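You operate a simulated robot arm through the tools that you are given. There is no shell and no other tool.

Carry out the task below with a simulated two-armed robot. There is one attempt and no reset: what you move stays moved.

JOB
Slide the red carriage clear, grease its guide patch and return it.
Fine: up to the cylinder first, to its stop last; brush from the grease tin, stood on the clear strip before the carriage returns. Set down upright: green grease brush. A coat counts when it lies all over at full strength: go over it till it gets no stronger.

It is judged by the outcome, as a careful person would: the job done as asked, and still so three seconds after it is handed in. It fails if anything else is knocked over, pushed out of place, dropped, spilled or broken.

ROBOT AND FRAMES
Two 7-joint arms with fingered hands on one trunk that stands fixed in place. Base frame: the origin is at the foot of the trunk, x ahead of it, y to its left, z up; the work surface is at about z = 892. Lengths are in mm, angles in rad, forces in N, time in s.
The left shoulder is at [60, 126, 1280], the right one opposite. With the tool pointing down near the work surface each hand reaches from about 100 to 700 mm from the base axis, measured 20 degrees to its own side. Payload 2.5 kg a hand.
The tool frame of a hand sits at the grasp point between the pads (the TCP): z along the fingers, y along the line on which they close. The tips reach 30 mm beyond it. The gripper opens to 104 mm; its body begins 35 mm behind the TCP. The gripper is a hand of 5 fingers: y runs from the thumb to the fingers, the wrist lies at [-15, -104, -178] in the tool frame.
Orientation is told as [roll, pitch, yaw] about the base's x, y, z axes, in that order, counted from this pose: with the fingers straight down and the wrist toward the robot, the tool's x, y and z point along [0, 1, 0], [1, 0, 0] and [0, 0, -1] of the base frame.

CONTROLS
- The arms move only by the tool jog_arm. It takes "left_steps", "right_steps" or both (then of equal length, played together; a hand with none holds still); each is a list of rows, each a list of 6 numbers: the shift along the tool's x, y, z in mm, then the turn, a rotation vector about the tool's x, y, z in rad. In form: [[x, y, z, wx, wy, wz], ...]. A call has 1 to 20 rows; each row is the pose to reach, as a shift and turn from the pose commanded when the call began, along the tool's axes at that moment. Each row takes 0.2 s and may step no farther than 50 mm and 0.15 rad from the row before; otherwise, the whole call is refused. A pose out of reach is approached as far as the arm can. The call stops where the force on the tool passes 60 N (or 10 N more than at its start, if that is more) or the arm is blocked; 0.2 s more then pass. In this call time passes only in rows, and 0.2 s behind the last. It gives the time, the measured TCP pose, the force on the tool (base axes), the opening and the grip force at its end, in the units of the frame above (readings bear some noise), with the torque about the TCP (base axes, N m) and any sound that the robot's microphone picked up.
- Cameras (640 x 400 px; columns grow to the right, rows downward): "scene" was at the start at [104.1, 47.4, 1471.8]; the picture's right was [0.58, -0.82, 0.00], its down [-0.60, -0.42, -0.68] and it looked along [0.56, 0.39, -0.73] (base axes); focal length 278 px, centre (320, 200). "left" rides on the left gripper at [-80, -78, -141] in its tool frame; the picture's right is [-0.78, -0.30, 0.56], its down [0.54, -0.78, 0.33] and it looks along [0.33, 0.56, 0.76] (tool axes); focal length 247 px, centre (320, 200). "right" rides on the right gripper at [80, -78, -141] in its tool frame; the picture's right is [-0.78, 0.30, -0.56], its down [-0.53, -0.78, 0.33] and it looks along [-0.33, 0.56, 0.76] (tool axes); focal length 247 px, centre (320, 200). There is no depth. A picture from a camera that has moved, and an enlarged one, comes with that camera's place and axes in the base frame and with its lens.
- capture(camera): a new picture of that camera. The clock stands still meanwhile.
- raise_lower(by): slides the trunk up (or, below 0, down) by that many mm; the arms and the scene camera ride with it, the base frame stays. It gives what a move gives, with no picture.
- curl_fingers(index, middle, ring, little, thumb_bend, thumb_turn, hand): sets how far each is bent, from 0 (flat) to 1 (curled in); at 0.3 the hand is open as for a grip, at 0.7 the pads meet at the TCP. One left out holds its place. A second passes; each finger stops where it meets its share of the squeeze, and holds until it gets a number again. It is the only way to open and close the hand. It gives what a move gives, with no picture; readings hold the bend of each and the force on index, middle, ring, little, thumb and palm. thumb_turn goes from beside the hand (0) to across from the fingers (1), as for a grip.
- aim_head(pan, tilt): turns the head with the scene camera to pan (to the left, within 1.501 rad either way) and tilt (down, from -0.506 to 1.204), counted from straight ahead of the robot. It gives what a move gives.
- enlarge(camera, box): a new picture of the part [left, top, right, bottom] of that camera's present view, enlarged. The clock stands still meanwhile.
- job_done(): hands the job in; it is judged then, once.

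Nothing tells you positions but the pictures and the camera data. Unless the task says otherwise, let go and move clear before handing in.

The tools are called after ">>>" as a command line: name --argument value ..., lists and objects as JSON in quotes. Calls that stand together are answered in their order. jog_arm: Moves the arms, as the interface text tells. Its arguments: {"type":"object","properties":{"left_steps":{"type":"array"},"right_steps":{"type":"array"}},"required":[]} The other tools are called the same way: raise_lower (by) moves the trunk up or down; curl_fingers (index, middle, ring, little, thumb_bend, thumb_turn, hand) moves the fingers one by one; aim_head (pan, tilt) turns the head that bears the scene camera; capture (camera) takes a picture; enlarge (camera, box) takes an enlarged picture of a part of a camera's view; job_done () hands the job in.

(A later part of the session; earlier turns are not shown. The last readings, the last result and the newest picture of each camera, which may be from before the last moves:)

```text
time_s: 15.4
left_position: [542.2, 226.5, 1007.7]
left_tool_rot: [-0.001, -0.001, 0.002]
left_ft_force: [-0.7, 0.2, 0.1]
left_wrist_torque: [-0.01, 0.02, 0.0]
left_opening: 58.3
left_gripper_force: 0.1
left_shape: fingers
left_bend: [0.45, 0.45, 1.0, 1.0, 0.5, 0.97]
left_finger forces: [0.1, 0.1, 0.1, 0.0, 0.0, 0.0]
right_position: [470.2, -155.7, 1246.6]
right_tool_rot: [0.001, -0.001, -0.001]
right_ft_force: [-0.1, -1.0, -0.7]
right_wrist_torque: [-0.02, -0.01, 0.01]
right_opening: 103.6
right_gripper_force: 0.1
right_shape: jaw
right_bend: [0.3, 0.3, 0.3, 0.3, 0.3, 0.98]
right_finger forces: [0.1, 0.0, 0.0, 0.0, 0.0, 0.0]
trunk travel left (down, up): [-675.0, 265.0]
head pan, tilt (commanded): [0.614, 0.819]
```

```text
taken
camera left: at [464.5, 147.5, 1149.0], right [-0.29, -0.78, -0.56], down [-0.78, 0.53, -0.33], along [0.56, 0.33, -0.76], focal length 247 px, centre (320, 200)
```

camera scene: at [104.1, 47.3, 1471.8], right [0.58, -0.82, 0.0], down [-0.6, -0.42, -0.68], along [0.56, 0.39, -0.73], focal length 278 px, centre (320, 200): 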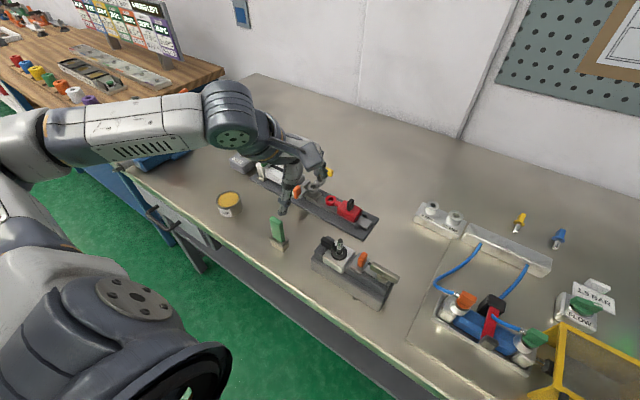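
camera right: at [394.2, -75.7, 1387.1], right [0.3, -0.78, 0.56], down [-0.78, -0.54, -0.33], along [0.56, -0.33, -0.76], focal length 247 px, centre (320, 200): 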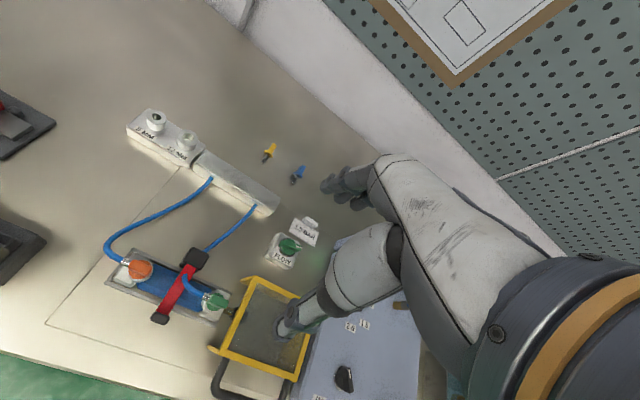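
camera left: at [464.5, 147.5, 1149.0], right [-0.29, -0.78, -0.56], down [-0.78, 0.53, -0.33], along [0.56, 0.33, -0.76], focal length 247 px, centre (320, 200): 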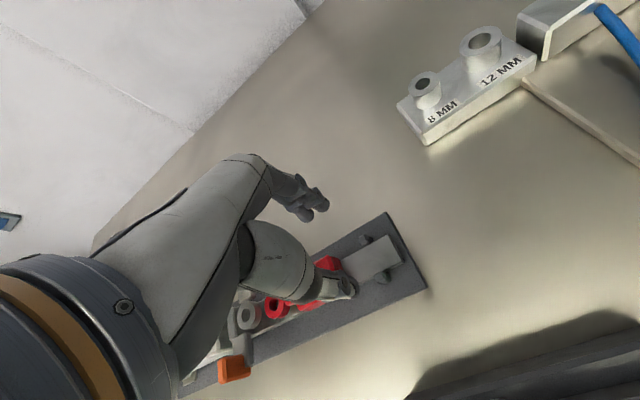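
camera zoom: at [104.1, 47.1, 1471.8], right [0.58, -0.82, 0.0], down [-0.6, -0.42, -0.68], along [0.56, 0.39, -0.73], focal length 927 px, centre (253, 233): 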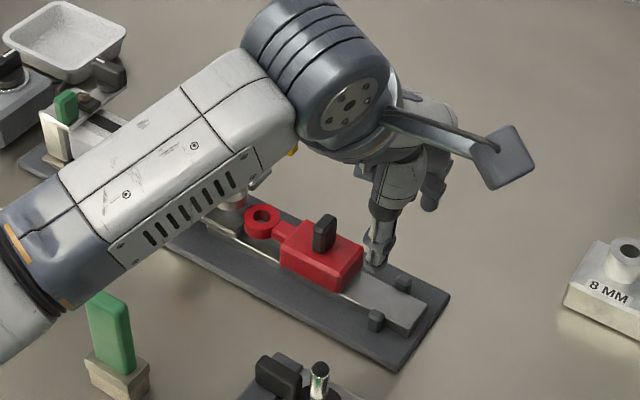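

The hand is now behind the carriage, whose −y face is at about y≈259. I'll bring the fingertips to the centreline, lower to z≈948 between the posts, and check.

>>> curl_fingers --hand "left" --index 0.64 --middle 0.64 --thumb_bend 0.62

>>> jog_arm --left_steps '[[0, -2, 20, 0, 0, 0], [0, -2, 40, 0, 0, 0], [0, -2, 52, 0, 0, 0]]'

>>> enlarge --camera "scene" --box '[320, 170, 390, 240]'

>>> enlarge --camera "left" --box '[240, 150, 420, 310]'

```text
time_s: 16.4
left_position: [542.7, 227.2, 1007.9]
left_tool_rot: [-0.002, 0.001, 0.003]
left_ft_force: [-0.4, 0.5, 0.2]
left_wrist_torque: [0.0, 0.03, -0.02]
left_opening: 18.8
left_gripper_force: 0.0
left_shape: fingers
left_bend: [0.64, 0.64, 1.0, 1.0, 0.62, 0.97]
left_finger forces: [0.1, 0.1, 0.0, 0.0, 0.1, 0.0]
right_position: [471.4, -157.2, 1247.0]
right_tool_rot: [0.001, -0.001, -0.001]
right_ft_force: [0.2, -0.1, 0.6]
right_wrist_torque: [0.01, 0.0, -0.01]
right_opening: 103.8
right_gripper_force: 0.0
right_shape: jaw
right_bend: [0.3, 0.3, 0.3, 0.3, 0.3, 0.98]
right_finger forces: [0.1, 0.0, 0.0, 0.0, 0.1, 0.0]
trunk travel left (down, up): [-675.0, 265.0]
head pan, tilt (commanded): [0.614, 0.819]
```

```text
time_s: 17.2
left_position: [539.5, 228.0, 953.9]
left_tool_rot: [-0.002, -0.002, 0.003]
left_ft_force: [-0.8, -0.4, 0.2]
left_wrist_torque: [0.03, 0.03, 0.0]
left_opening: 19.0
left_gripper_force: 0.0
left_shape: fingers
left_bend: [0.64, 0.64, 1.0, 1.0, 0.62, 0.97]
left_finger forces: [0.0, 0.1, 0.0, 0.0, 0.0, 0.1]
right_position: [471.5, -158.1, 1247.4]
right_tool_rot: [0.0, 0.001, 0.0]
right_ft_force: [-0.1, -0.5, 0.1]
right_wrist_torque: [0.0, 0.01, -0.01]
right_opening: 103.6
right_gripper_force: 0.1
right_shape: jaw
right_bend: [0.3, 0.3, 0.3, 0.3, 0.3, 0.98]
right_finger forces: [0.0, 0.1, 0.0, 0.1, 0.1, 0.0]
trunk travel left (down, up): [-675.0, 265.0]
head pan, tilt (commanded): [0.614, 0.819]
```

```text
5.71 times, centred on (355, 205) of scene
camera zoom: at [104.1, 47.4, 1471.8], right [0.58, -0.82, 0.0], down [-0.6, -0.42, -0.68], along [0.56, 0.39, -0.73], focal length 1589 px, centre (120, 171)
```

zoom: 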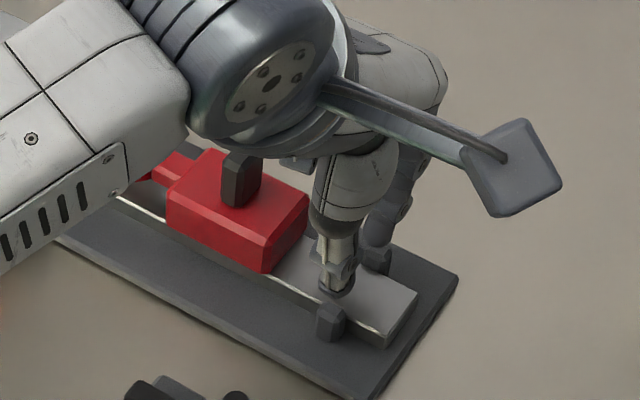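

```text
2.50 times, centred on (330, 230) of left
camera zoom: at [463.1, 148.0, 1096.4], right [-0.29, -0.78, -0.56], down [-0.78, 0.53, -0.33], along [0.56, 0.33, -0.76], focal length 617 px, centre (295, 125)
```

zoom: 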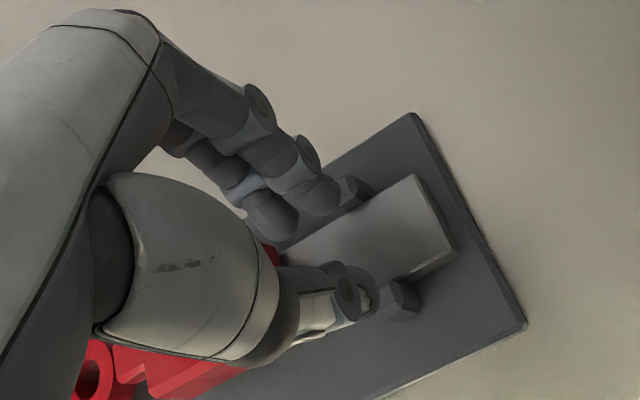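

The tips would sit above the posts but level with the top of the body, so the knob is the better thing to push. I'll lift, roll the hand by 0.3 rad so the palm leans away from the yellow handle, and come in behind the knob.

>>> jog_arm --left_steps '[[0, 0, -25, 0, 0, 0], [0, 0, -50, 0, 0, 0], [6, 0, -54, 0, 0.1, 0], [12, 0, -54, 0, 0.2, 0], [18, 0, -54, 0, 0.3, 0]]'

>>> enlarge --camera "scene" --box '[310, 150, 390, 230]'

>>> enlarge --camera "left" --box '[240, 150, 420, 310]'

```text
time_s: 18.4
left_position: [540.6, 245.4, 1009.9]
left_tool_rot: [0.3, -0.002, 0.002]
left_ft_force: [-0.6, 0.0, -0.7]
left_wrist_torque: [0.0, -0.03, 0.02]
left_opening: 19.1
left_gripper_force: 0.1
left_shape: fingers
left_bend: [0.64, 0.64, 1.0, 1.0, 0.62, 0.97]
left_finger forces: [0.0, 0.1, 0.1, 0.0, 0.1, 0.0]
right_position: [471.0, -155.6, 1247.0]
right_tool_rot: [0.0, -0.002, 0.0]
right_ft_force: [-0.6, 0.2, -0.3]
right_wrist_torque: [0.01, 0.0, -0.01]
right_opening: 103.6
right_gripper_force: 0.0
right_shape: jaw
right_bend: [0.3, 0.3, 0.3, 0.3, 0.3, 0.98]
right_finger forces: [0.1, 0.0, 0.0, 0.0, 0.0, 0.0]
trunk travel left (down, up): [-675.0, 265.0]
head pan, tilt (commanded): [0.614, 0.819]
```

```text
5.00 times, centred on (350, 190) of scene
camera zoom: at [104.1, 47.3, 1471.8], right [0.58, -0.82, 0.0], down [-0.6, -0.42, -0.68], along [0.56, 0.39, -0.73], focal length 1390 px, centre (170, 250)
```

zoom: 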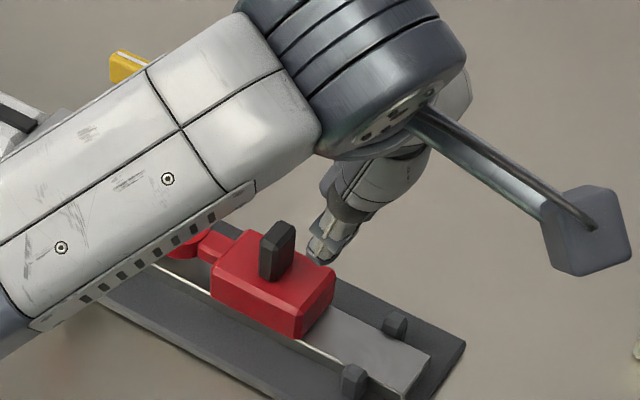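

```text
2.50 times, centred on (330, 230) of left
camera zoom: at [463.3, 128.2, 1120.7], right [-0.29, -0.58, -0.76], down [-0.78, 0.61, -0.16], along [0.56, 0.55, -0.63], focal length 617 px, centre (295, 125)
```

zoom: 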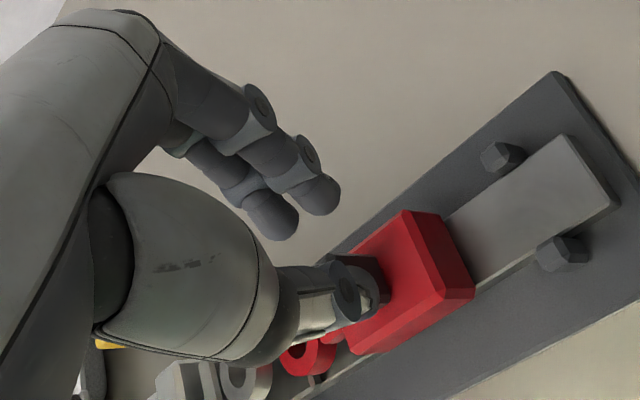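

The knob is at about y≈287 and the fingertips are behind it. I'll lower to z≈960 on its −y side.

>>> jog_arm --left_steps '[[-6, -2, 15.6, 0, 0, 0], [-12, -4, 31, 0, 0, 0], [-17.6, -5, 47, 0, 0, 0]]'

>>> enlarge --camera "scene" --box '[310, 150, 390, 230]'

>>> enlarge --camera "left" --box '[240, 150, 420, 310]'

```text
time_s: 19.2
left_position: [536.5, 242.2, 958.4]
left_tool_rot: [0.299, 0.0, 0.002]
left_ft_force: [0.6, 0.4, -0.1]
left_wrist_torque: [0.02, -0.02, -0.04]
left_opening: 19.1
left_gripper_force: 0.0
left_shape: fingers
left_bend: [0.64, 0.64, 1.0, 1.0, 0.62, 0.97]
left_finger forces: [0.0, 0.1, 0.0, 0.0, 0.0, 0.1]
right_position: [472.3, -156.3, 1247.3]
right_tool_rot: [0.001, 0.001, 0.0]
right_ft_force: [0.5, -0.2, 0.2]
right_wrist_torque: [-0.01, 0.01, 0.03]
right_opening: 103.3
right_gripper_force: 0.0
right_shape: jaw
right_bend: [0.3, 0.3, 0.3, 0.3, 0.3, 0.98]
right_finger forces: [0.0, 0.1, 0.0, 0.0, 0.0, 0.0]
trunk travel left (down, up): [-675.0, 265.0]
head pan, tilt (commanded): [0.614, 0.819]
```

```text
5.00 times, centred on (350, 190) of scene
camera zoom: at [104.1, 47.4, 1471.8], right [0.58, -0.82, 0.0], down [-0.6, -0.42, -0.68], along [0.56, 0.39, -0.73], focal length 1390 px, centre (170, 250)
```

zoom: 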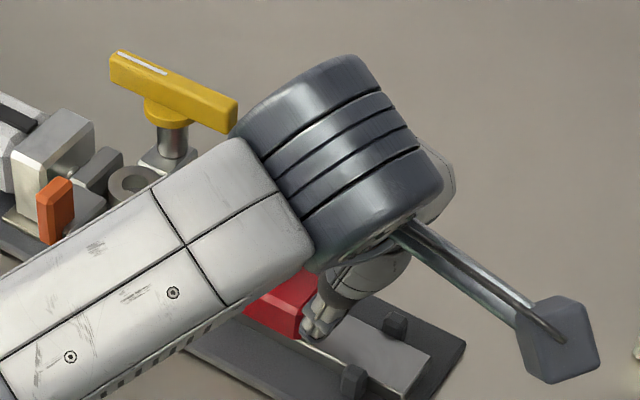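

```text
2.50 times, centred on (330, 230) of left
camera zoom: at [457.9, 125.0, 1070.0], right [-0.29, -0.58, -0.76], down [-0.78, 0.61, -0.16], along [0.56, 0.54, -0.63], focal length 617 px, centre (295, 125)
```

zoom: 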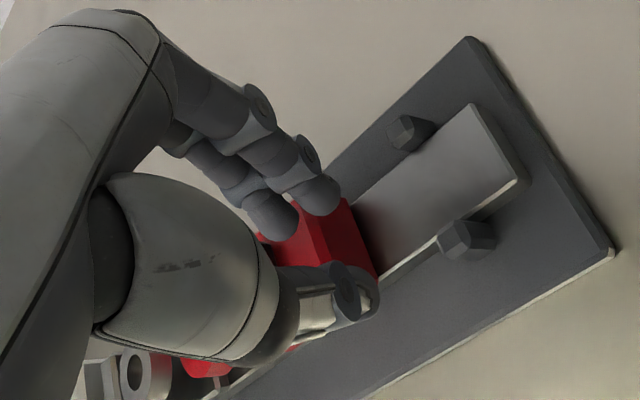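

Nothing touches yet, with about 10 mm to the knob. I'll push +y in small rows and watch the force.

>>> jog_arm --left_steps '[[5.7, 0, 1.8, 0, 0, 0], [11.5, 0, 3.5, 0, 0, 0], [17.2, 0, 5.3, 0, 0, 0], [22.9, 0, 7.1, 0, 0, 0], [28.7, 0, 8.9, 0, 0, 0]]'

>>> capture --camera "left"

>>> enlarge --camera "scene" --box '[290, 150, 390, 230]'

```text
time_s: 20.4
left_position: [535.6, 272.7, 959.3]
left_tool_rot: [0.298, 0.001, 0.002]
left_ft_force: [-0.4, -2.4, 0.8]
left_wrist_torque: [0.0, 0.02, -0.04]
left_opening: 19.0
left_gripper_force: 0.1
left_shape: fingers
left_bend: [0.64, 0.64, 1.0, 1.0, 0.62, 0.97]
left_finger forces: [0.0, 1.4, 0.0, 0.0, 0.1, 0.1]
right_position: [470.9, -156.6, 1247.5]
right_tool_rot: [0.0, -0.001, 0.0]
right_ft_force: [-0.2, 0.3, -0.7]
right_wrist_torque: [0.0, 0.0, 0.03]
right_opening: 103.7
right_gripper_force: 0.1
right_shape: jaw
right_bend: [0.3, 0.3, 0.3, 0.3, 0.3, 0.98]
right_finger forces: [0.1, 0.1, 0.0, 0.0, 0.1, 0.1]
trunk travel left (down, up): [-675.0, 265.0]
head pan, tilt (commanded): [0.614, 0.819]
```

```text
taken
camera left: at [457.4, 155.1, 1070.5], right [-0.29, -0.58, -0.76], down [-0.78, 0.61, -0.16], along [0.56, 0.54, -0.63], focal length 247 px, centre (320, 200)
```

left: 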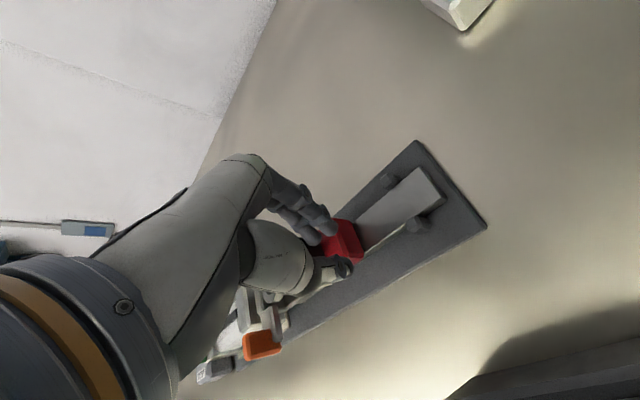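

```text
5.00 times, centred on (340, 190) of scene
camera zoom: at [104.1, 47.2, 1471.8], right [0.58, -0.82, 0.0], down [-0.6, -0.42, -0.68], along [0.56, 0.39, -0.73], focal length 1390 px, centre (220, 250)
```

zoom: 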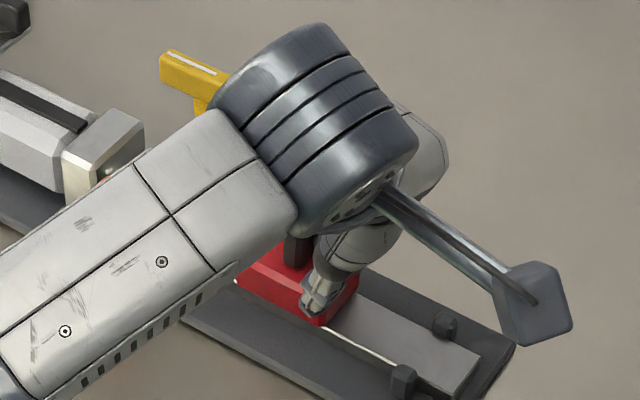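

The middle finger is pushing the knob at about 2 N and the carriage is sliding. I'll continue in small rows toward the cylinder.

>>> jog_arm --left_steps '[[3.8, 0, 1.2, 0, 0, 0], [7.6, 0, 2.4, 0, 0, 0], [11.5, 0, 3.5, 0, 0, 0]]'

>>> enlarge --camera "left" --box '[180, 180, 380, 380]'

```text
time_s: 21.2
left_position: [535.3, 284.3, 959.6]
left_tool_rot: [0.298, 0.0, 0.001]
left_ft_force: [-1.1, -1.5, 0.4]
left_wrist_torque: [-0.03, 0.0, -0.03]
left_opening: 18.8
left_gripper_force: 0.2
left_shape: fingers
left_bend: [0.64, 0.64, 1.0, 1.0, 0.62, 0.97]
left_finger forces: [0.1, 1.4, 0.0, 0.0, 0.0, 0.0]
right_position: [470.7, -156.9, 1247.8]
right_tool_rot: [-0.001, 0.002, 0.0]
right_ft_force: [0.8, -0.1, -0.1]
right_wrist_torque: [-0.02, -0.01, -0.02]
right_opening: 103.6
right_gripper_force: 0.0
right_shape: jaw
right_bend: [0.3, 0.3, 0.3, 0.3, 0.3, 0.98]
right_finger forces: [0.1, 0.1, 0.0, 0.0, 0.1, 0.0]
trunk travel left (down, up): [-675.0, 265.0]
head pan, tilt (commanded): [0.614, 0.819]
```

```text
2.00 times, centred on (280, 280) of left
camera zoom: at [457.6, 166.3, 1070.8], right [-0.3, -0.58, -0.76], down [-0.78, 0.61, -0.16], along [0.56, 0.54, -0.63], focal length 494 px, centre (400, 40)
```

zoom: 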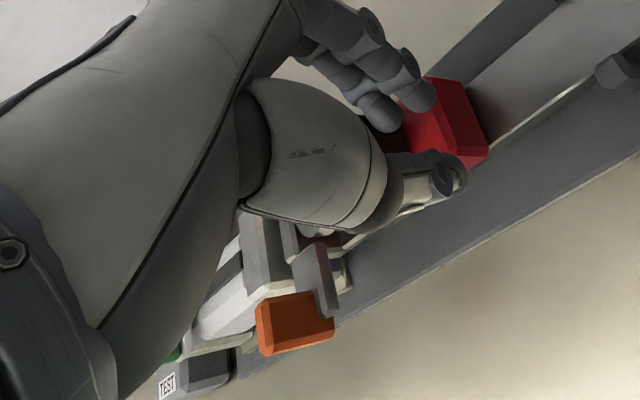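

>>> jog_arm --left_steps '[[2.9, 0, 0.9, 0, 0, 0], [5.7, 0, 1.8, 0, 0, 0], [8.6, 0, 2.7, 0, 0, 0]]'

>>> capture --camera "scene"

```text
time_s: 22.1
left_position: [536.6, 291.1, 958.6]
left_tool_rot: [0.295, -0.002, -0.003]
left_ft_force: [1.0, -9.6, 0.6]
left_wrist_torque: [-0.27, -0.03, -0.14]
left_opening: 19.0
left_gripper_force: 5.1
left_shape: fingers
left_bend: [0.64, 0.64, 1.0, 1.0, 0.62, 0.97]
left_finger forces: [0.0, 10.0, 0.0, 0.0, 0.0, 0.0]
right_position: [470.5, -157.5, 1247.5]
right_tool_rot: [0.001, -0.001, 0.001]
right_ft_force: [-0.1, -0.3, -0.6]
right_wrist_torque: [-0.02, 0.0, -0.02]
right_opening: 103.6
right_gripper_force: 0.2
right_shape: jaw
right_bend: [0.3, 0.3, 0.3, 0.3, 0.3, 0.98]
right_finger forces: [0.0, 0.0, 0.0, 0.0, 0.0, 0.0]
trunk travel left (down, up): [-675.0, 265.0]
head pan, tilt (commanded): [0.614, 0.819]
```

```text
taken
camera scene: at [104.1, 46.1, 1471.8], right [0.58, -0.82, 0.0], down [-0.6, -0.42, -0.68], along [0.56, 0.39, -0.73], focal length 278 px, centre (320, 200)
```

scene: 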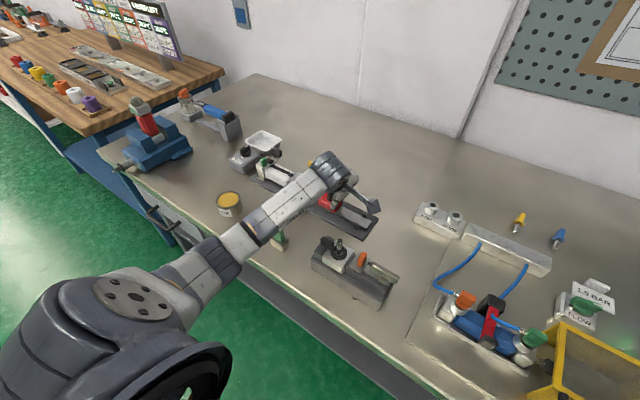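

The force rose to about 10 N at the end of travel, so the carriage is against its cylinder-side end. I'll back off, lift, level the hand and look.

>>> jog_arm --left_steps '[[-14.3, 0, -4.4, 0, 0, 0], [-2.5, 0, -42.6, 0, 0, 0], [9.3, 0, -80.8, 0, 0, 0], [15, -15, -110, 0, -0.1, 0], [21, -30, -130, 0, -0.2, 0], [21, -45, -130, 0, -0.297, 0]]'

>>> capture --camera "scene"

>>> capture --camera "left"

```text
time_s: 23.4
left_position: [489.5, 275.4, 1090.0]
left_tool_rot: [0.001, 0.001, 0.002]
left_ft_force: [0.7, -0.5, -0.4]
left_wrist_torque: [-0.06, 0.02, 0.0]
left_opening: 18.7
left_gripper_force: 0.1
left_shape: fingers
left_bend: [0.64, 0.64, 1.0, 1.0, 0.62, 0.97]
left_finger forces: [0.0, 0.1, 0.0, 0.1, 0.0, 0.1]
right_position: [470.5, -156.2, 1246.6]
right_tool_rot: [0.0, 0.001, 0.001]
right_ft_force: [0.4, -0.2, -0.3]
right_wrist_torque: [-0.03, -0.02, -0.02]
right_opening: 103.4
right_gripper_force: 0.2
right_shape: jaw
right_bend: [0.3, 0.3, 0.3, 0.3, 0.3, 0.98]
right_finger forces: [0.0, 0.0, 0.0, 0.0, 0.0, 0.1]
trunk travel left (down, up): [-675.0, 265.0]
head pan, tilt (commanded): [0.614, 0.819]
```

```text
taken
camera scene: at [103.8, 47.6, 1471.8], right [0.58, -0.82, 0.0], down [-0.6, -0.42, -0.68], along [0.56, 0.39, -0.73], focal length 278 px, centre (320, 200)
```

scene: 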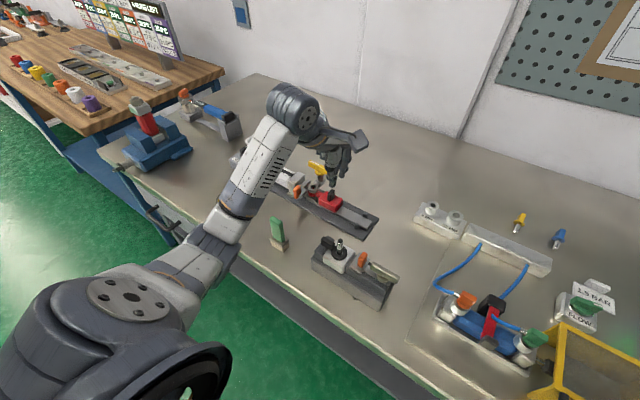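

```text
taken
camera left: at [411.8, 196.1, 1230.9], right [-0.3, -0.78, -0.56], down [-0.78, 0.53, -0.33], along [0.56, 0.33, -0.76], focal length 247 px, centre (320, 200)
```

left: 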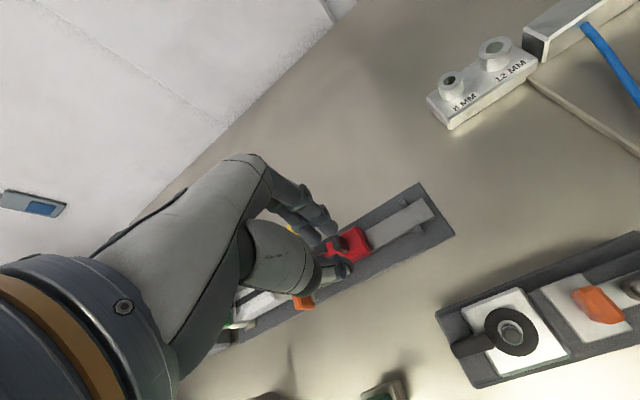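

>>> enlarge --camera "scene" --box '[290, 160, 390, 250]'

>>> enlarge --camera "left" --box '[300, 160, 480, 300]'

```text
4.44 times, centred on (340, 205) of scene
camera zoom: at [103.8, 47.6, 1471.8], right [0.58, -0.82, 0.0], down [-0.6, -0.42, -0.68], along [0.56, 0.39, -0.73], focal length 1236 px, centre (231, 178)
```

zoom: 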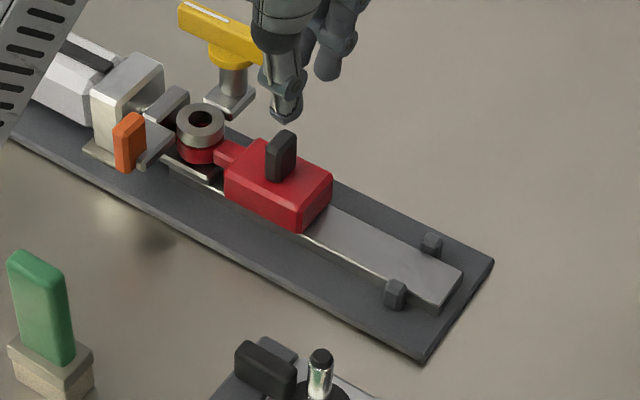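

```text
2.86 times, centred on (390, 230) of left
camera zoom: at [411.8, 196.1, 1230.9], right [-0.3, -0.78, -0.56], down [-0.78, 0.53, -0.33], along [0.56, 0.33, -0.76], focal length 706 px, centre (120, 114)
```

zoom: 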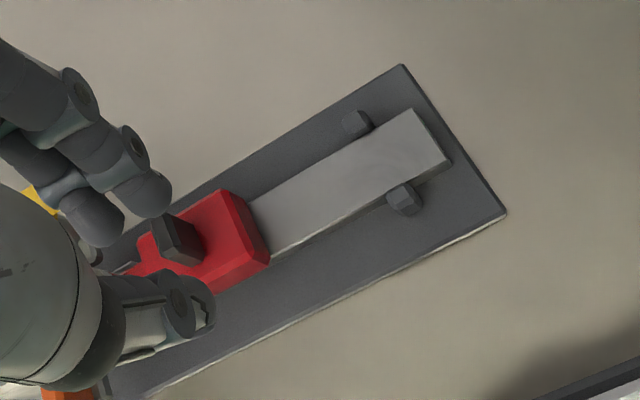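

The red ring now sits under the grey rod eye, so the carriage is fully up to the cylinder and the strip at y≈198 to 290 is clear. I'll look closely at the strip for the guide patch.

>>> enlarge --camera "scene" --box '[345, 200, 405, 245]'

>>> enlarge --camera "left" --box '[350, 170, 460, 270]'

>>> enlarge --camera "scene" --box '[260, 210, 300, 255]'

```text
8.89 times, centred on (375, 222) of scene
camera zoom: at [103.8, 47.6, 1471.8], right [0.58, -0.82, 0.0], down [-0.6, -0.42, -0.68], along [0.56, 0.39, -0.73], focal length 2472 px, centre (-169, 0)
```

zoom: 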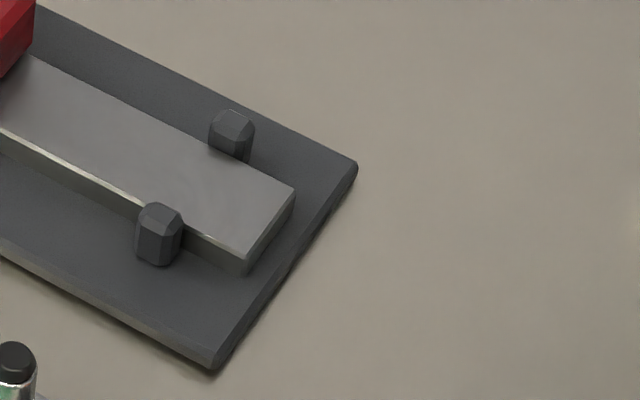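

```text
4.00 times, centred on (405, 220) of left
camera zoom: at [411.8, 196.1, 1230.9], right [-0.3, -0.78, -0.56], down [-0.78, 0.53, -0.33], along [0.56, 0.33, -0.76], focal length 988 px, centre (-20, 120)
```

zoom: 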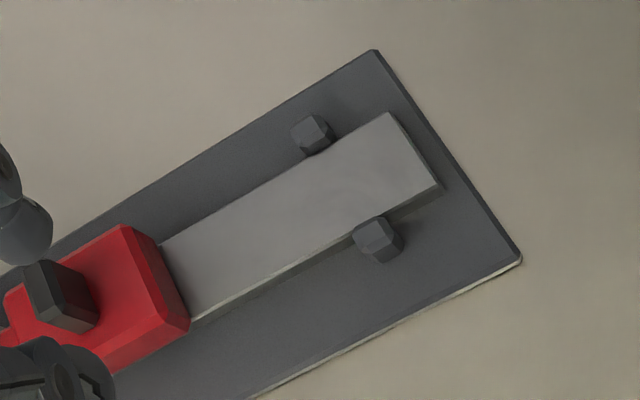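

```text
8.89 times, centred on (280, 232) of scene
camera zoom: at [103.8, 47.6, 1471.8], right [0.58, -0.82, 0.0], down [-0.6, -0.42, -0.68], along [0.56, 0.39, -0.73], focal length 2472 px, centre (676, -89)
```

zoom: 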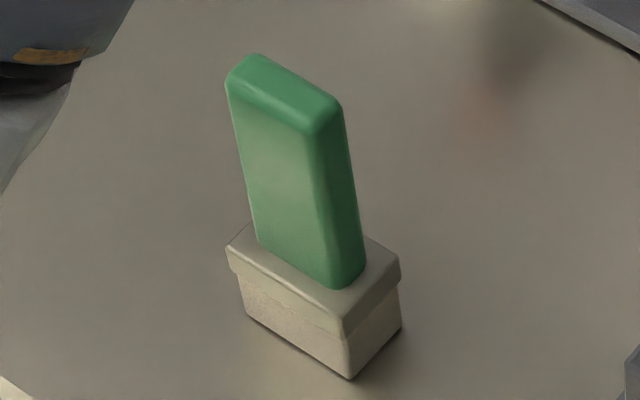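

The coat area isn't marked, so I'll cover the whole clear strip under the carriage's rest position: x≈523 to 553, y≈200 to 290. Next is the brush, so I'll open the gripping fingers and move above it.

>>> curl_fingers --hand "left" --index 0.35 --middle 0.35 --thumb_bend 0.35

>>> jog_arm --left_steps '[[14, -25, -8, 0, 0, 0], [28, -50, -16, 0, 0, 0], [43, -76, -24, 0, 0, 0], [57, -101, -28, 0, 0, 0], [71.6, -126.5, -30, 0, 0, 0]]'

>>> capture --camera "scene"

>>> capture --camera "left"

```text
time_s: 24.4
left_position: [488.8, 276.7, 1088.6]
left_tool_rot: [0.002, 0.0, 0.002]
left_ft_force: [-0.3, 0.3, 0.5]
left_wrist_torque: [0.01, -0.02, 0.03]
left_opening: 90.1
left_gripper_force: 0.2
left_shape: fingers
left_bend: [0.35, 0.35, 1.0, 1.0, 0.35, 0.97]
left_finger forces: [0.1, 0.0, 0.0, 0.1, 0.1, 0.1]
right_position: [471.6, -156.1, 1247.3]
right_tool_rot: [-0.001, 0.001, 0.0]
right_ft_force: [0.3, -0.4, -0.5]
right_wrist_torque: [-0.02, 0.04, 0.02]
right_opening: 103.4
right_gripper_force: 0.1
right_shape: jaw
right_bend: [0.3, 0.3, 0.3, 0.3, 0.3, 0.98]
right_finger forces: [0.0, 0.0, 0.0, 0.1, 0.1, 0.0]
trunk travel left (down, up): [-675.0, 265.0]
head pan, tilt (commanded): [0.614, 0.819]
```

```text
time_s: 25.6
left_position: [360.8, 346.3, 1119.8]
left_tool_rot: [0.001, 0.0, -0.001]
left_ft_force: [0.0, 0.2, -0.8]
left_wrist_torque: [-0.01, 0.01, -0.01]
left_opening: 90.3
left_gripper_force: 0.2
left_shape: fingers
left_bend: [0.35, 0.35, 1.0, 1.0, 0.35, 0.97]
left_finger forces: [0.0, 0.1, 0.1, 0.1, 0.0, 0.0]
right_position: [470.6, -155.3, 1246.8]
right_tool_rot: [0.0, 0.001, 0.0]
right_ft_force: [-0.6, 0.3, -0.6]
right_wrist_torque: [0.0, -0.01, -0.01]
right_opening: 103.7
right_gripper_force: 0.1
right_shape: jaw
right_bend: [0.3, 0.3, 0.3, 0.3, 0.3, 0.98]
right_finger forces: [0.1, 0.1, 0.0, 0.0, 0.0, 0.1]
trunk travel left (down, up): [-675.0, 265.0]
head pan, tilt (commanded): [0.614, 0.819]
```

```text
taken
camera scene: at [103.6, 47.5, 1471.8], right [0.58, -0.82, 0.0], down [-0.6, -0.42, -0.68], along [0.56, 0.39, -0.73], focal length 278 px, centre (320, 200)
```

scene: 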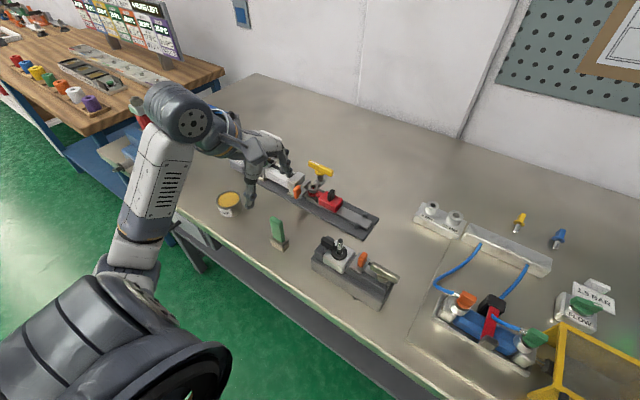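

```text
taken
camera left: at [284.2, 266.5, 1261.1], right [-0.3, -0.78, -0.56], down [-0.78, 0.53, -0.33], along [0.56, 0.34, -0.76], focal length 247 px, centre (320, 200)
```

left: 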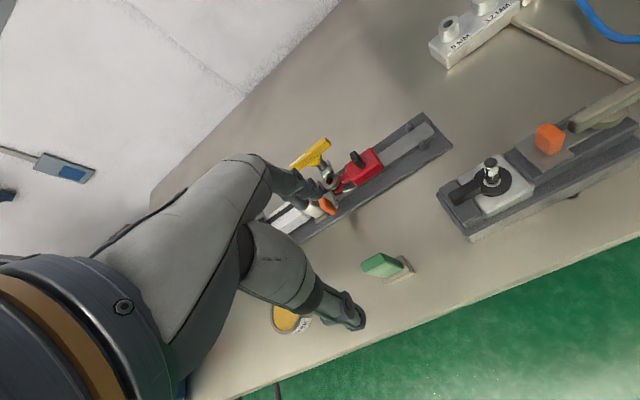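

The hand is above the brush without any arm trouble. I'll check the alignment in the left camera zoom.

>>> enlarge --camera "left" --box '[310, 220, 450, 320]'

>>> enlarge --camera "scene" --box '[210, 150, 310, 260]'

```text
4.00 times, centred on (380, 270) of left
camera zoom: at [284.2, 266.5, 1261.1], right [-0.3, -0.78, -0.56], down [-0.78, 0.53, -0.33], along [0.56, 0.34, -0.76], focal length 988 px, centre (80, -80)
```

zoom: 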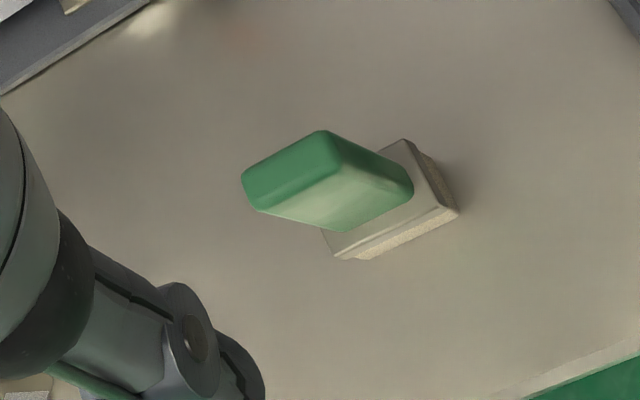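

```text
3.64 times, centred on (260, 205) of scene
camera zoom: at [103.6, 47.5, 1471.8], right [0.58, -0.82, 0.0], down [-0.6, -0.42, -0.68], along [0.56, 0.39, -0.73], focal length 1011 px, centre (538, 182)
```

zoom: 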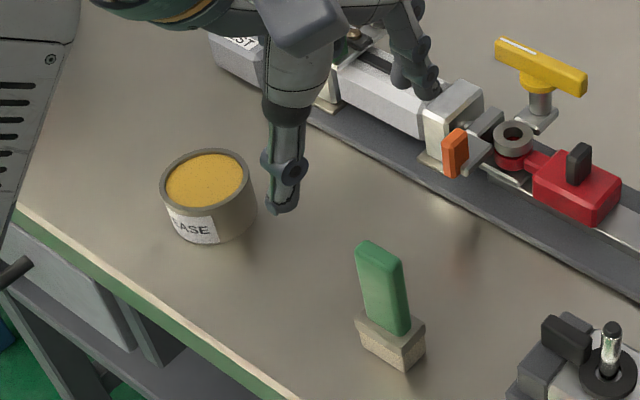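

The brush projection matches my estimate within about 1 mm. I'll lower around the handle to z≈968.

>>> jog_arm --left_steps '[[0.5, 2, 40, 0, 0, 0], [1, 4, 80, 0, 0, 0], [1, 4.5, 115, 0, 0, 0], [1, 4.5, 135, 0, 0, 0], [1, 4.5, 151, 0, 0, 0]]'

>>> enlarge --camera "left" --box '[230, 140, 420, 340]'

>>> enlarge --camera "scene" --box '[230, 170, 320, 260]'

```text
time_s: 26.9
left_position: [366.6, 348.1, 969.1]
left_tool_rot: [0.003, -0.001, 0.001]
left_ft_force: [-0.7, -1.0, 0.1]
left_wrist_torque: [0.0, 0.03, -0.01]
left_opening: 90.4
left_gripper_force: 0.0
left_shape: fingers
left_bend: [0.35, 0.35, 1.0, 1.0, 0.35, 0.97]
left_finger forces: [0.0, 0.1, 0.1, 0.1, 0.0, 0.0]
right_position: [471.6, -157.0, 1247.0]
right_tool_rot: [-0.002, 0.0, -0.001]
right_ft_force: [-0.2, 0.3, -0.1]
right_wrist_torque: [-0.03, 0.0, -0.01]
right_opening: 103.6
right_gripper_force: 0.2
right_shape: jaw
right_bend: [0.3, 0.3, 0.3, 0.3, 0.3, 0.98]
right_finger forces: [0.1, 0.1, 0.0, 0.0, 0.0, 0.0]
trunk travel left (down, up): [-675.0, 265.0]
head pan, tilt (commanded): [0.614, 0.819]
```

```text
2.00 times, centred on (325, 240) of left
camera zoom: at [288.9, 268.4, 1110.3], right [-0.29, -0.78, -0.56], down [-0.78, 0.53, -0.33], along [0.56, 0.34, -0.76], focal length 494 px, centre (310, 120)
```

zoom: 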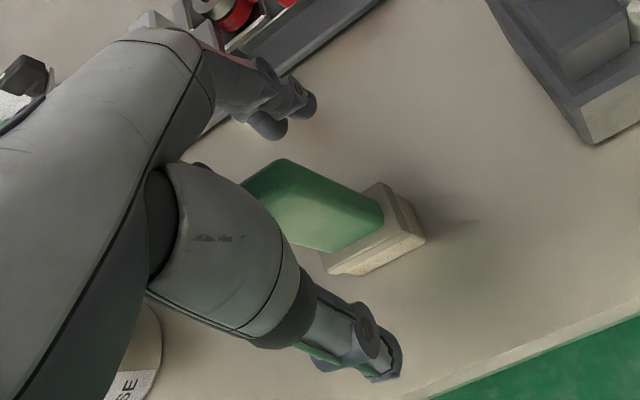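

```text
4.44 times, centred on (275, 215) of scene
camera zoom: at [104.0, 47.5, 1471.8], right [0.58, -0.82, 0.0], down [-0.6, -0.42, -0.68], along [0.56, 0.39, -0.73], focal length 1236 px, centre (520, 133)
```

zoom: 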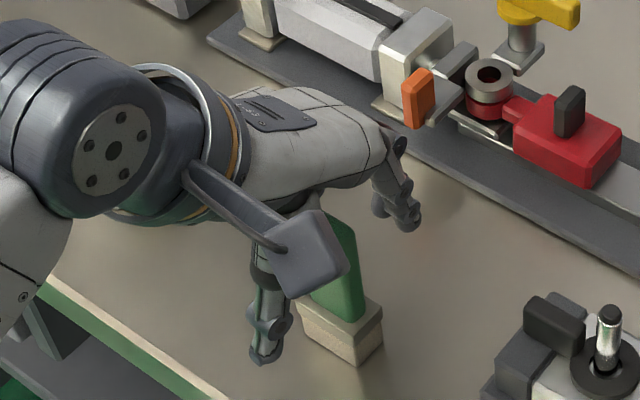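

The handle is between the thumb and the fingers. I'll close partway to check the clearances.

>>> curl_fingers --hand "left" --index 0.54 --middle 0.54 --thumb_bend 0.57

>>> enlarge --camera "left" --box '[230, 140, 420, 340]'

>>> enlarge --camera "scene" --box '[260, 190, 320, 260]'

```text
time_s: 27.9
left_position: [365.5, 348.8, 969.4]
left_tool_rot: [0.002, 0.0, 0.002]
left_ft_force: [0.1, 1.1, 0.1]
left_wrist_torque: [0.0, 0.04, 0.04]
left_opening: 40.0
left_gripper_force: 0.0
left_shape: fingers
left_bend: [0.54, 0.54, 1.0, 1.0, 0.56, 0.97]
left_finger forces: [0.1, 0.1, 0.1, 0.0, 0.0, 0.1]
right_position: [471.0, -156.6, 1247.4]
right_tool_rot: [0.0, 0.001, -0.001]
right_ft_force: [-0.2, -0.4, -0.3]
right_wrist_torque: [0.02, 0.01, 0.0]
right_opening: 103.4
right_gripper_force: 0.1
right_shape: jaw
right_bend: [0.3, 0.3, 0.3, 0.3, 0.3, 0.98]
right_finger forces: [0.0, 0.0, 0.0, 0.0, 0.0, 0.0]
trunk travel left (down, up): [-675.0, 265.0]
head pan, tilt (commanded): [0.614, 0.819]
```

```text
2.00 times, centred on (325, 240) of left
camera zoom: at [289.0, 268.3, 1110.7], right [-0.29, -0.78, -0.56], down [-0.78, 0.53, -0.33], along [0.56, 0.34, -0.76], focal length 494 px, centre (310, 120)
```

zoom: 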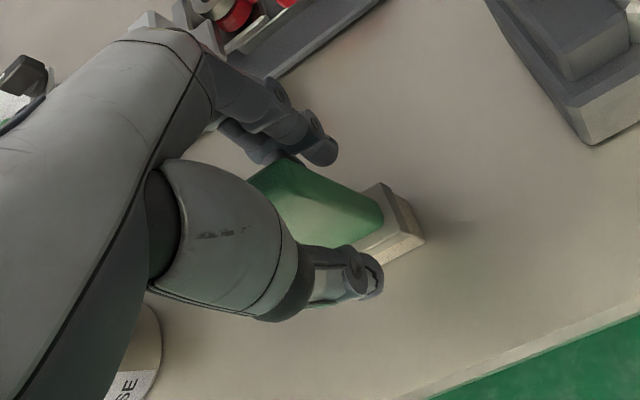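

```text
5.71 times, centred on (290, 225) of scene
camera zoom: at [104.1, 47.4, 1471.8], right [0.58, -0.82, 0.0], down [-0.6, -0.42, -0.68], along [0.56, 0.39, -0.73], focal length 1589 px, centre (491, 57)
```

zoom: 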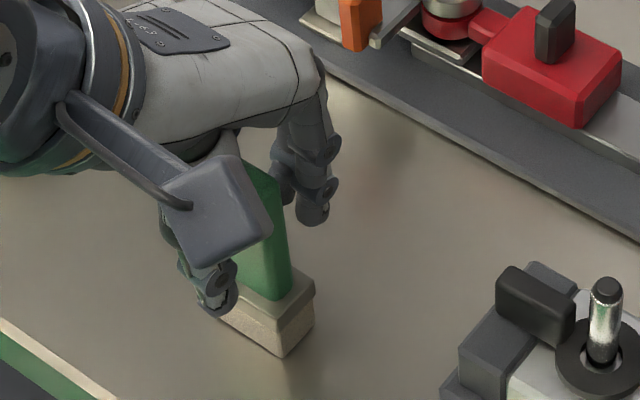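

Clearances look even, so I'll close gently in another step.

>>> curl_fingers --hand "left" --index 0.6 --middle 0.6 --thumb_bend 0.63

>>> enlarge --camera "left" --box '[230, 140, 420, 340]'

>>> enlarge --camera "scene" --box '[260, 190, 320, 260]'

```text
time_s: 28.9
left_position: [366.3, 348.5, 969.1]
left_tool_rot: [0.001, -0.001, 0.002]
left_ft_force: [1.2, 0.4, 0.3]
left_wrist_torque: [-0.02, -0.03, 0.0]
left_opening: 22.9
left_gripper_force: 0.0
left_shape: fingers
left_bend: [0.6, 0.6, 1.0, 1.0, 0.63, 0.97]
left_finger forces: [0.0, 0.1, 0.0, 0.0, 0.0, 0.1]
right_position: [471.2, -156.4, 1247.0]
right_tool_rot: [-0.001, 0.0, 0.002]
right_ft_force: [-0.4, -0.4, -0.5]
right_wrist_torque: [0.0, 0.02, -0.02]
right_opening: 103.6
right_gripper_force: 0.0
right_shape: jaw
right_bend: [0.3, 0.3, 0.3, 0.3, 0.3, 0.98]
right_finger forces: [0.0, 0.0, 0.0, 0.0, 0.0, 0.0]
trunk travel left (down, up): [-675.0, 265.0]
head pan, tilt (commanded): [0.614, 0.819]
```

```text
2.00 times, centred on (325, 240) of left
camera zoom: at [289.0, 268.3, 1110.7], right [-0.29, -0.78, -0.56], down [-0.78, 0.53, -0.33], along [0.56, 0.34, -0.76], focal length 494 px, centre (310, 120)
```

zoom: 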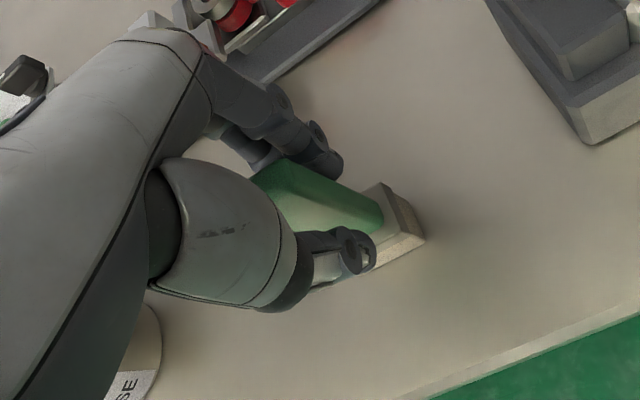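

```text
5.71 times, centred on (290, 225) of scene
camera zoom: at [104.1, 47.4, 1471.8], right [0.58, -0.82, 0.0], down [-0.6, -0.42, -0.68], along [0.56, 0.39, -0.73], focal length 1589 px, centre (491, 57)
```

zoom: 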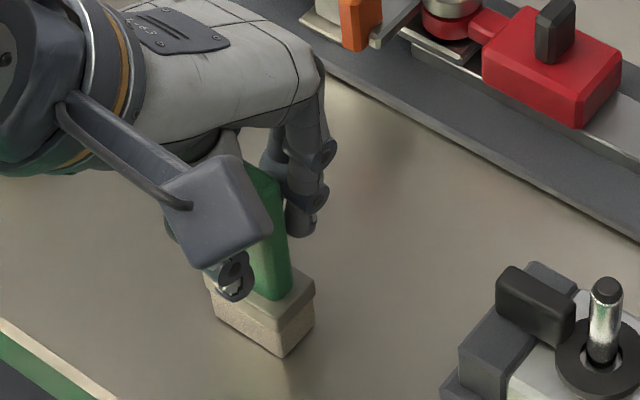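

No contact yet and the brush hasn't moved. I'll close a little further.

>>> curl_fingers --hand "left" --index 0.63 --middle 0.63 --thumb_bend 0.66

>>> enlarge --camera "scene" --box '[260, 190, 320, 260]'

```text
time_s: 29.9
left_position: [366.4, 348.6, 969.5]
left_tool_rot: [0.0, 0.0, 0.002]
left_ft_force: [1.0, 0.0, -0.2]
left_wrist_torque: [0.03, 0.0, 0.01]
left_opening: 15.4
left_gripper_force: 0.2
left_shape: fingers
left_bend: [0.63, 0.63, 1.0, 1.0, 0.66, 0.97]
left_finger forces: [0.1, 0.2, 0.1, 0.0, 0.0, 0.0]
right_position: [471.2, -156.1, 1246.5]
right_tool_rot: [-0.001, 0.0, 0.001]
right_ft_force: [-0.7, -0.1, -0.2]
right_wrist_torque: [0.01, 0.02, -0.03]
right_opening: 103.7
right_gripper_force: 0.1
right_shape: jaw
right_bend: [0.3, 0.3, 0.3, 0.3, 0.3, 0.98]
right_finger forces: [0.1, 0.1, 0.0, 0.0, 0.0, 0.1]
trunk travel left (down, up): [-675.0, 265.0]
head pan, tilt (commanded): [0.614, 0.819]
```

```text
5.71 times, centred on (290, 225) of scene
camera zoom: at [104.1, 47.4, 1471.8], right [0.58, -0.82, 0.0], down [-0.6, -0.42, -0.68], along [0.56, 0.39, -0.73], focal length 1589 px, centre (491, 57)
```

zoom: 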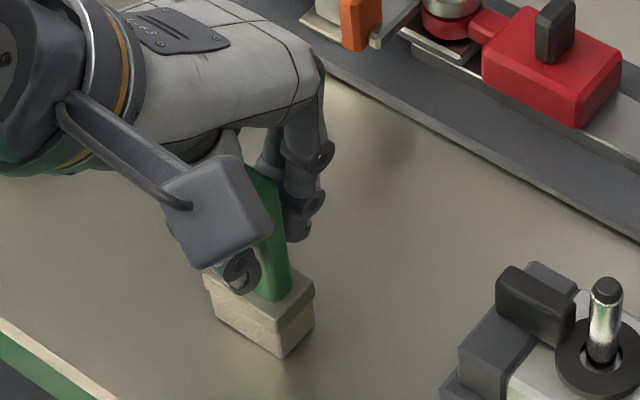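

>>> curl_fingers --hand "left" --thumb_bend 0.7

>>> enlarge --camera "scene" --box '[260, 190, 320, 260]'

>>> enlarge --camera "left" --box '[230, 140, 420, 340]'

```text
time_s: 30.9
left_position: [367.4, 347.8, 970.2]
left_tool_rot: [0.002, 0.001, 0.002]
left_ft_force: [0.2, 1.1, 1.0]
left_wrist_torque: [0.0, 0.01, 0.01]
left_opening: 12.3
left_gripper_force: 1.0
left_shape: fingers
left_bend: [0.62, 0.63, 1.0, 1.0, 0.69, 0.97]
left_finger forces: [0.5, 0.2, 0.1, 0.0, 1.0, 0.1]
right_position: [470.0, -156.3, 1247.5]
right_tool_rot: [0.0, 0.0, 0.0]
right_ft_force: [0.2, 0.9, 1.0]
right_wrist_torque: [0.0, -0.04, 0.03]
right_opening: 103.7
right_gripper_force: 0.0
right_shape: jaw
right_bend: [0.3, 0.3, 0.3, 0.3, 0.3, 0.98]
right_finger forces: [0.0, 0.0, 0.0, 0.1, 0.0, 0.0]
trunk travel left (down, up): [-675.0, 265.0]
head pan, tilt (commanded): [0.614, 0.819]
```

```text
5.71 times, centred on (290, 225) of scene
camera zoom: at [104.1, 47.4, 1471.8], right [0.58, -0.82, 0.0], down [-0.6, -0.42, -0.68], along [0.56, 0.39, -0.73], focal length 1589 px, centre (491, 57)
```

zoom: 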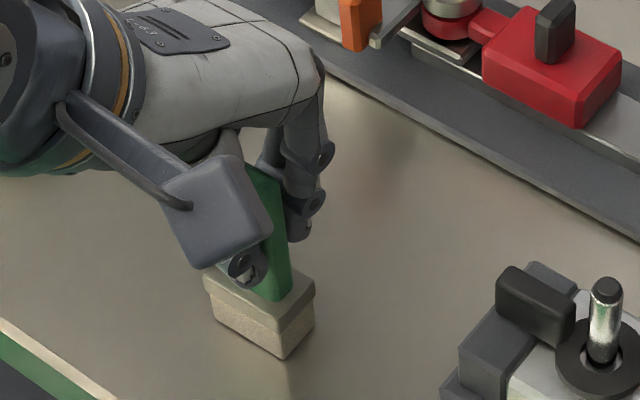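

```text
2.00 times, centred on (325, 240) of left
camera zoom: at [289.0, 268.3, 1110.6], right [-0.29, -0.78, -0.56], down [-0.78, 0.53, -0.33], along [0.56, 0.34, -0.76], focal length 494 px, centre (310, 120)
```

zoom: 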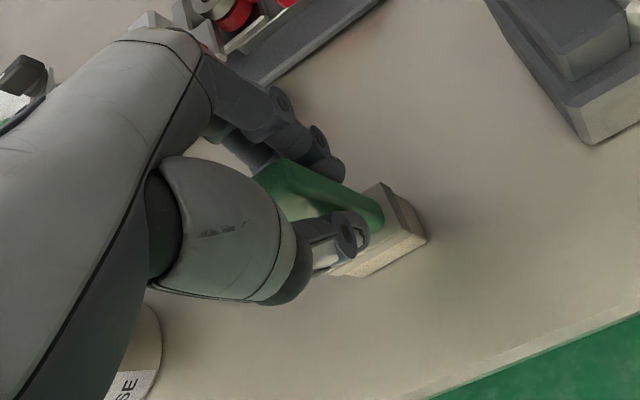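

All three digits are in light, balanced contact and the brush hasn't moved. Now I'll squeeze to a firm grip.

>>> curl_fingers --hand "left" --index 0.74 --middle 0.74 --thumb_bend 0.82

>>> enlarge --camera "scene" --box '[260, 190, 320, 260]'

>>> enlarge --camera "left" --box '[230, 140, 420, 340]'

```text
time_s: 31.9
left_position: [366.5, 348.1, 969.1]
left_tool_rot: [0.002, 0.001, 0.003]
left_ft_force: [-0.4, 0.3, -0.2]
left_wrist_torque: [0.01, 0.03, 0.02]
left_opening: 8.9
left_gripper_force: 15.3
left_shape: fingers
left_bend: [0.61, 0.72, 1.0, 1.0, 0.73, 0.94]
left_finger forces: [11.1, 4.5, 0.0, 0.0, 15.5, 0.0]
right_position: [470.9, -156.2, 1246.8]
right_tool_rot: [-0.001, 0.001, 0.0]
right_ft_force: [0.9, 0.0, 2.0]
right_wrist_torque: [0.01, 0.0, 0.0]
right_opening: 103.7
right_gripper_force: 0.2
right_shape: jaw
right_bend: [0.3, 0.3, 0.3, 0.3, 0.3, 0.98]
right_finger forces: [0.0, 0.1, 0.0, 0.0, 0.1, 0.0]
trunk travel left (down, up): [-675.0, 265.0]
head pan, tilt (commanded): [0.614, 0.819]
```

```text
5.71 times, centred on (290, 225) of scene
camera zoom: at [104.1, 47.4, 1471.8], right [0.58, -0.82, 0.0], down [-0.6, -0.42, -0.68], along [0.56, 0.39, -0.73], focal length 1589 px, centre (491, 57)
```

zoom: 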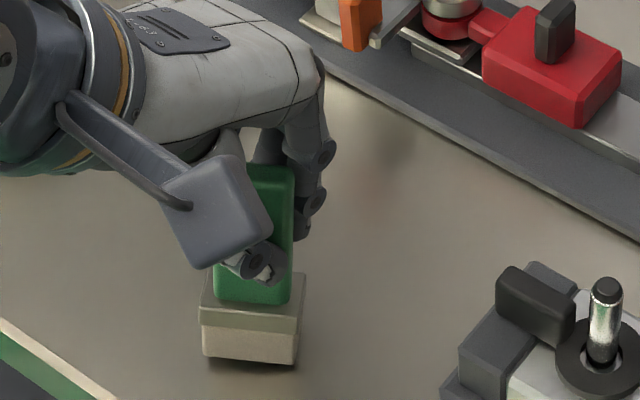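

```text
2.00 times, centred on (325, 240) of left
camera zoom: at [289.1, 268.3, 1110.6], right [-0.29, -0.78, -0.56], down [-0.78, 0.53, -0.33], along [0.56, 0.34, -0.76], focal length 494 px, centre (310, 120)
```

zoom: 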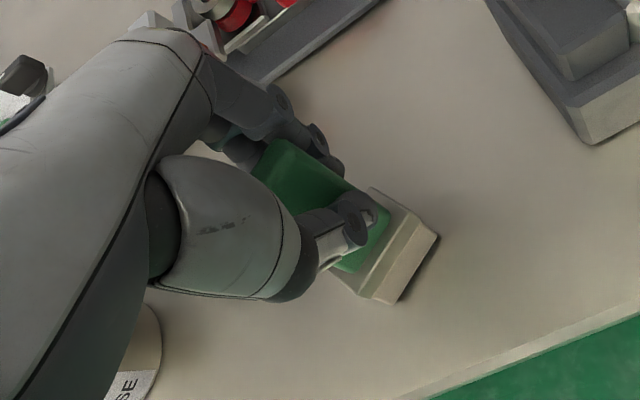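

The squeeze yawed and tilted the brush in the grip. I'll look closely before deciding how to correct it.

>>> enlarge --camera "left" --box '[290, 180, 400, 310]'

>>> enlarge --camera "scene" --box '[275, 210, 305, 260]'

```text
3.08 times, centred on (345, 245) of left
camera zoom: at [289.1, 268.3, 1110.6], right [-0.29, -0.78, -0.56], down [-0.78, 0.53, -0.33], along [0.56, 0.34, -0.76], focal length 760 px, centre (243, 62)
```

zoom: 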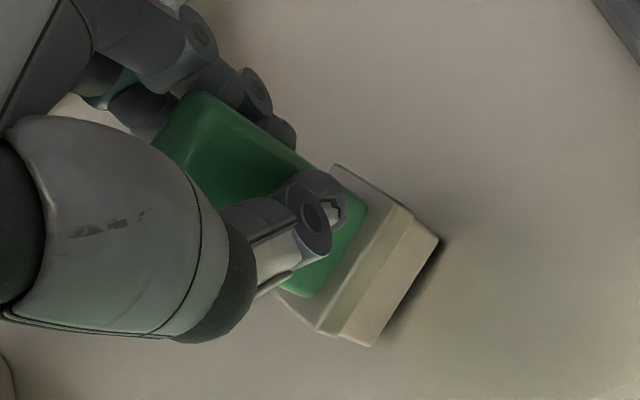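

```text
8.00 times, centred on (290, 235) of scene
camera zoom: at [104.1, 47.4, 1471.8], right [0.58, -0.82, 0.0], down [-0.6, -0.42, -0.68], along [0.56, 0.39, -0.73], focal length 2225 px, centre (560, -80)
```

zoom: 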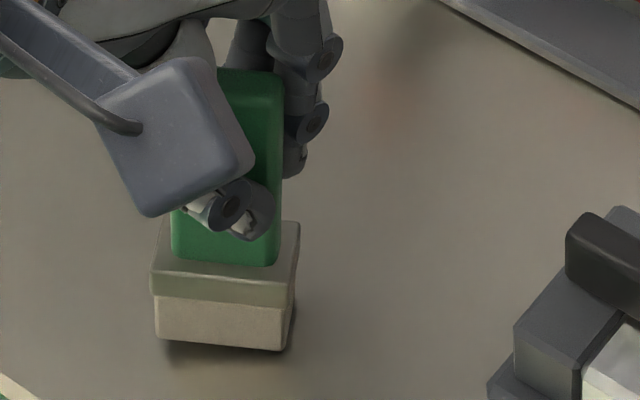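

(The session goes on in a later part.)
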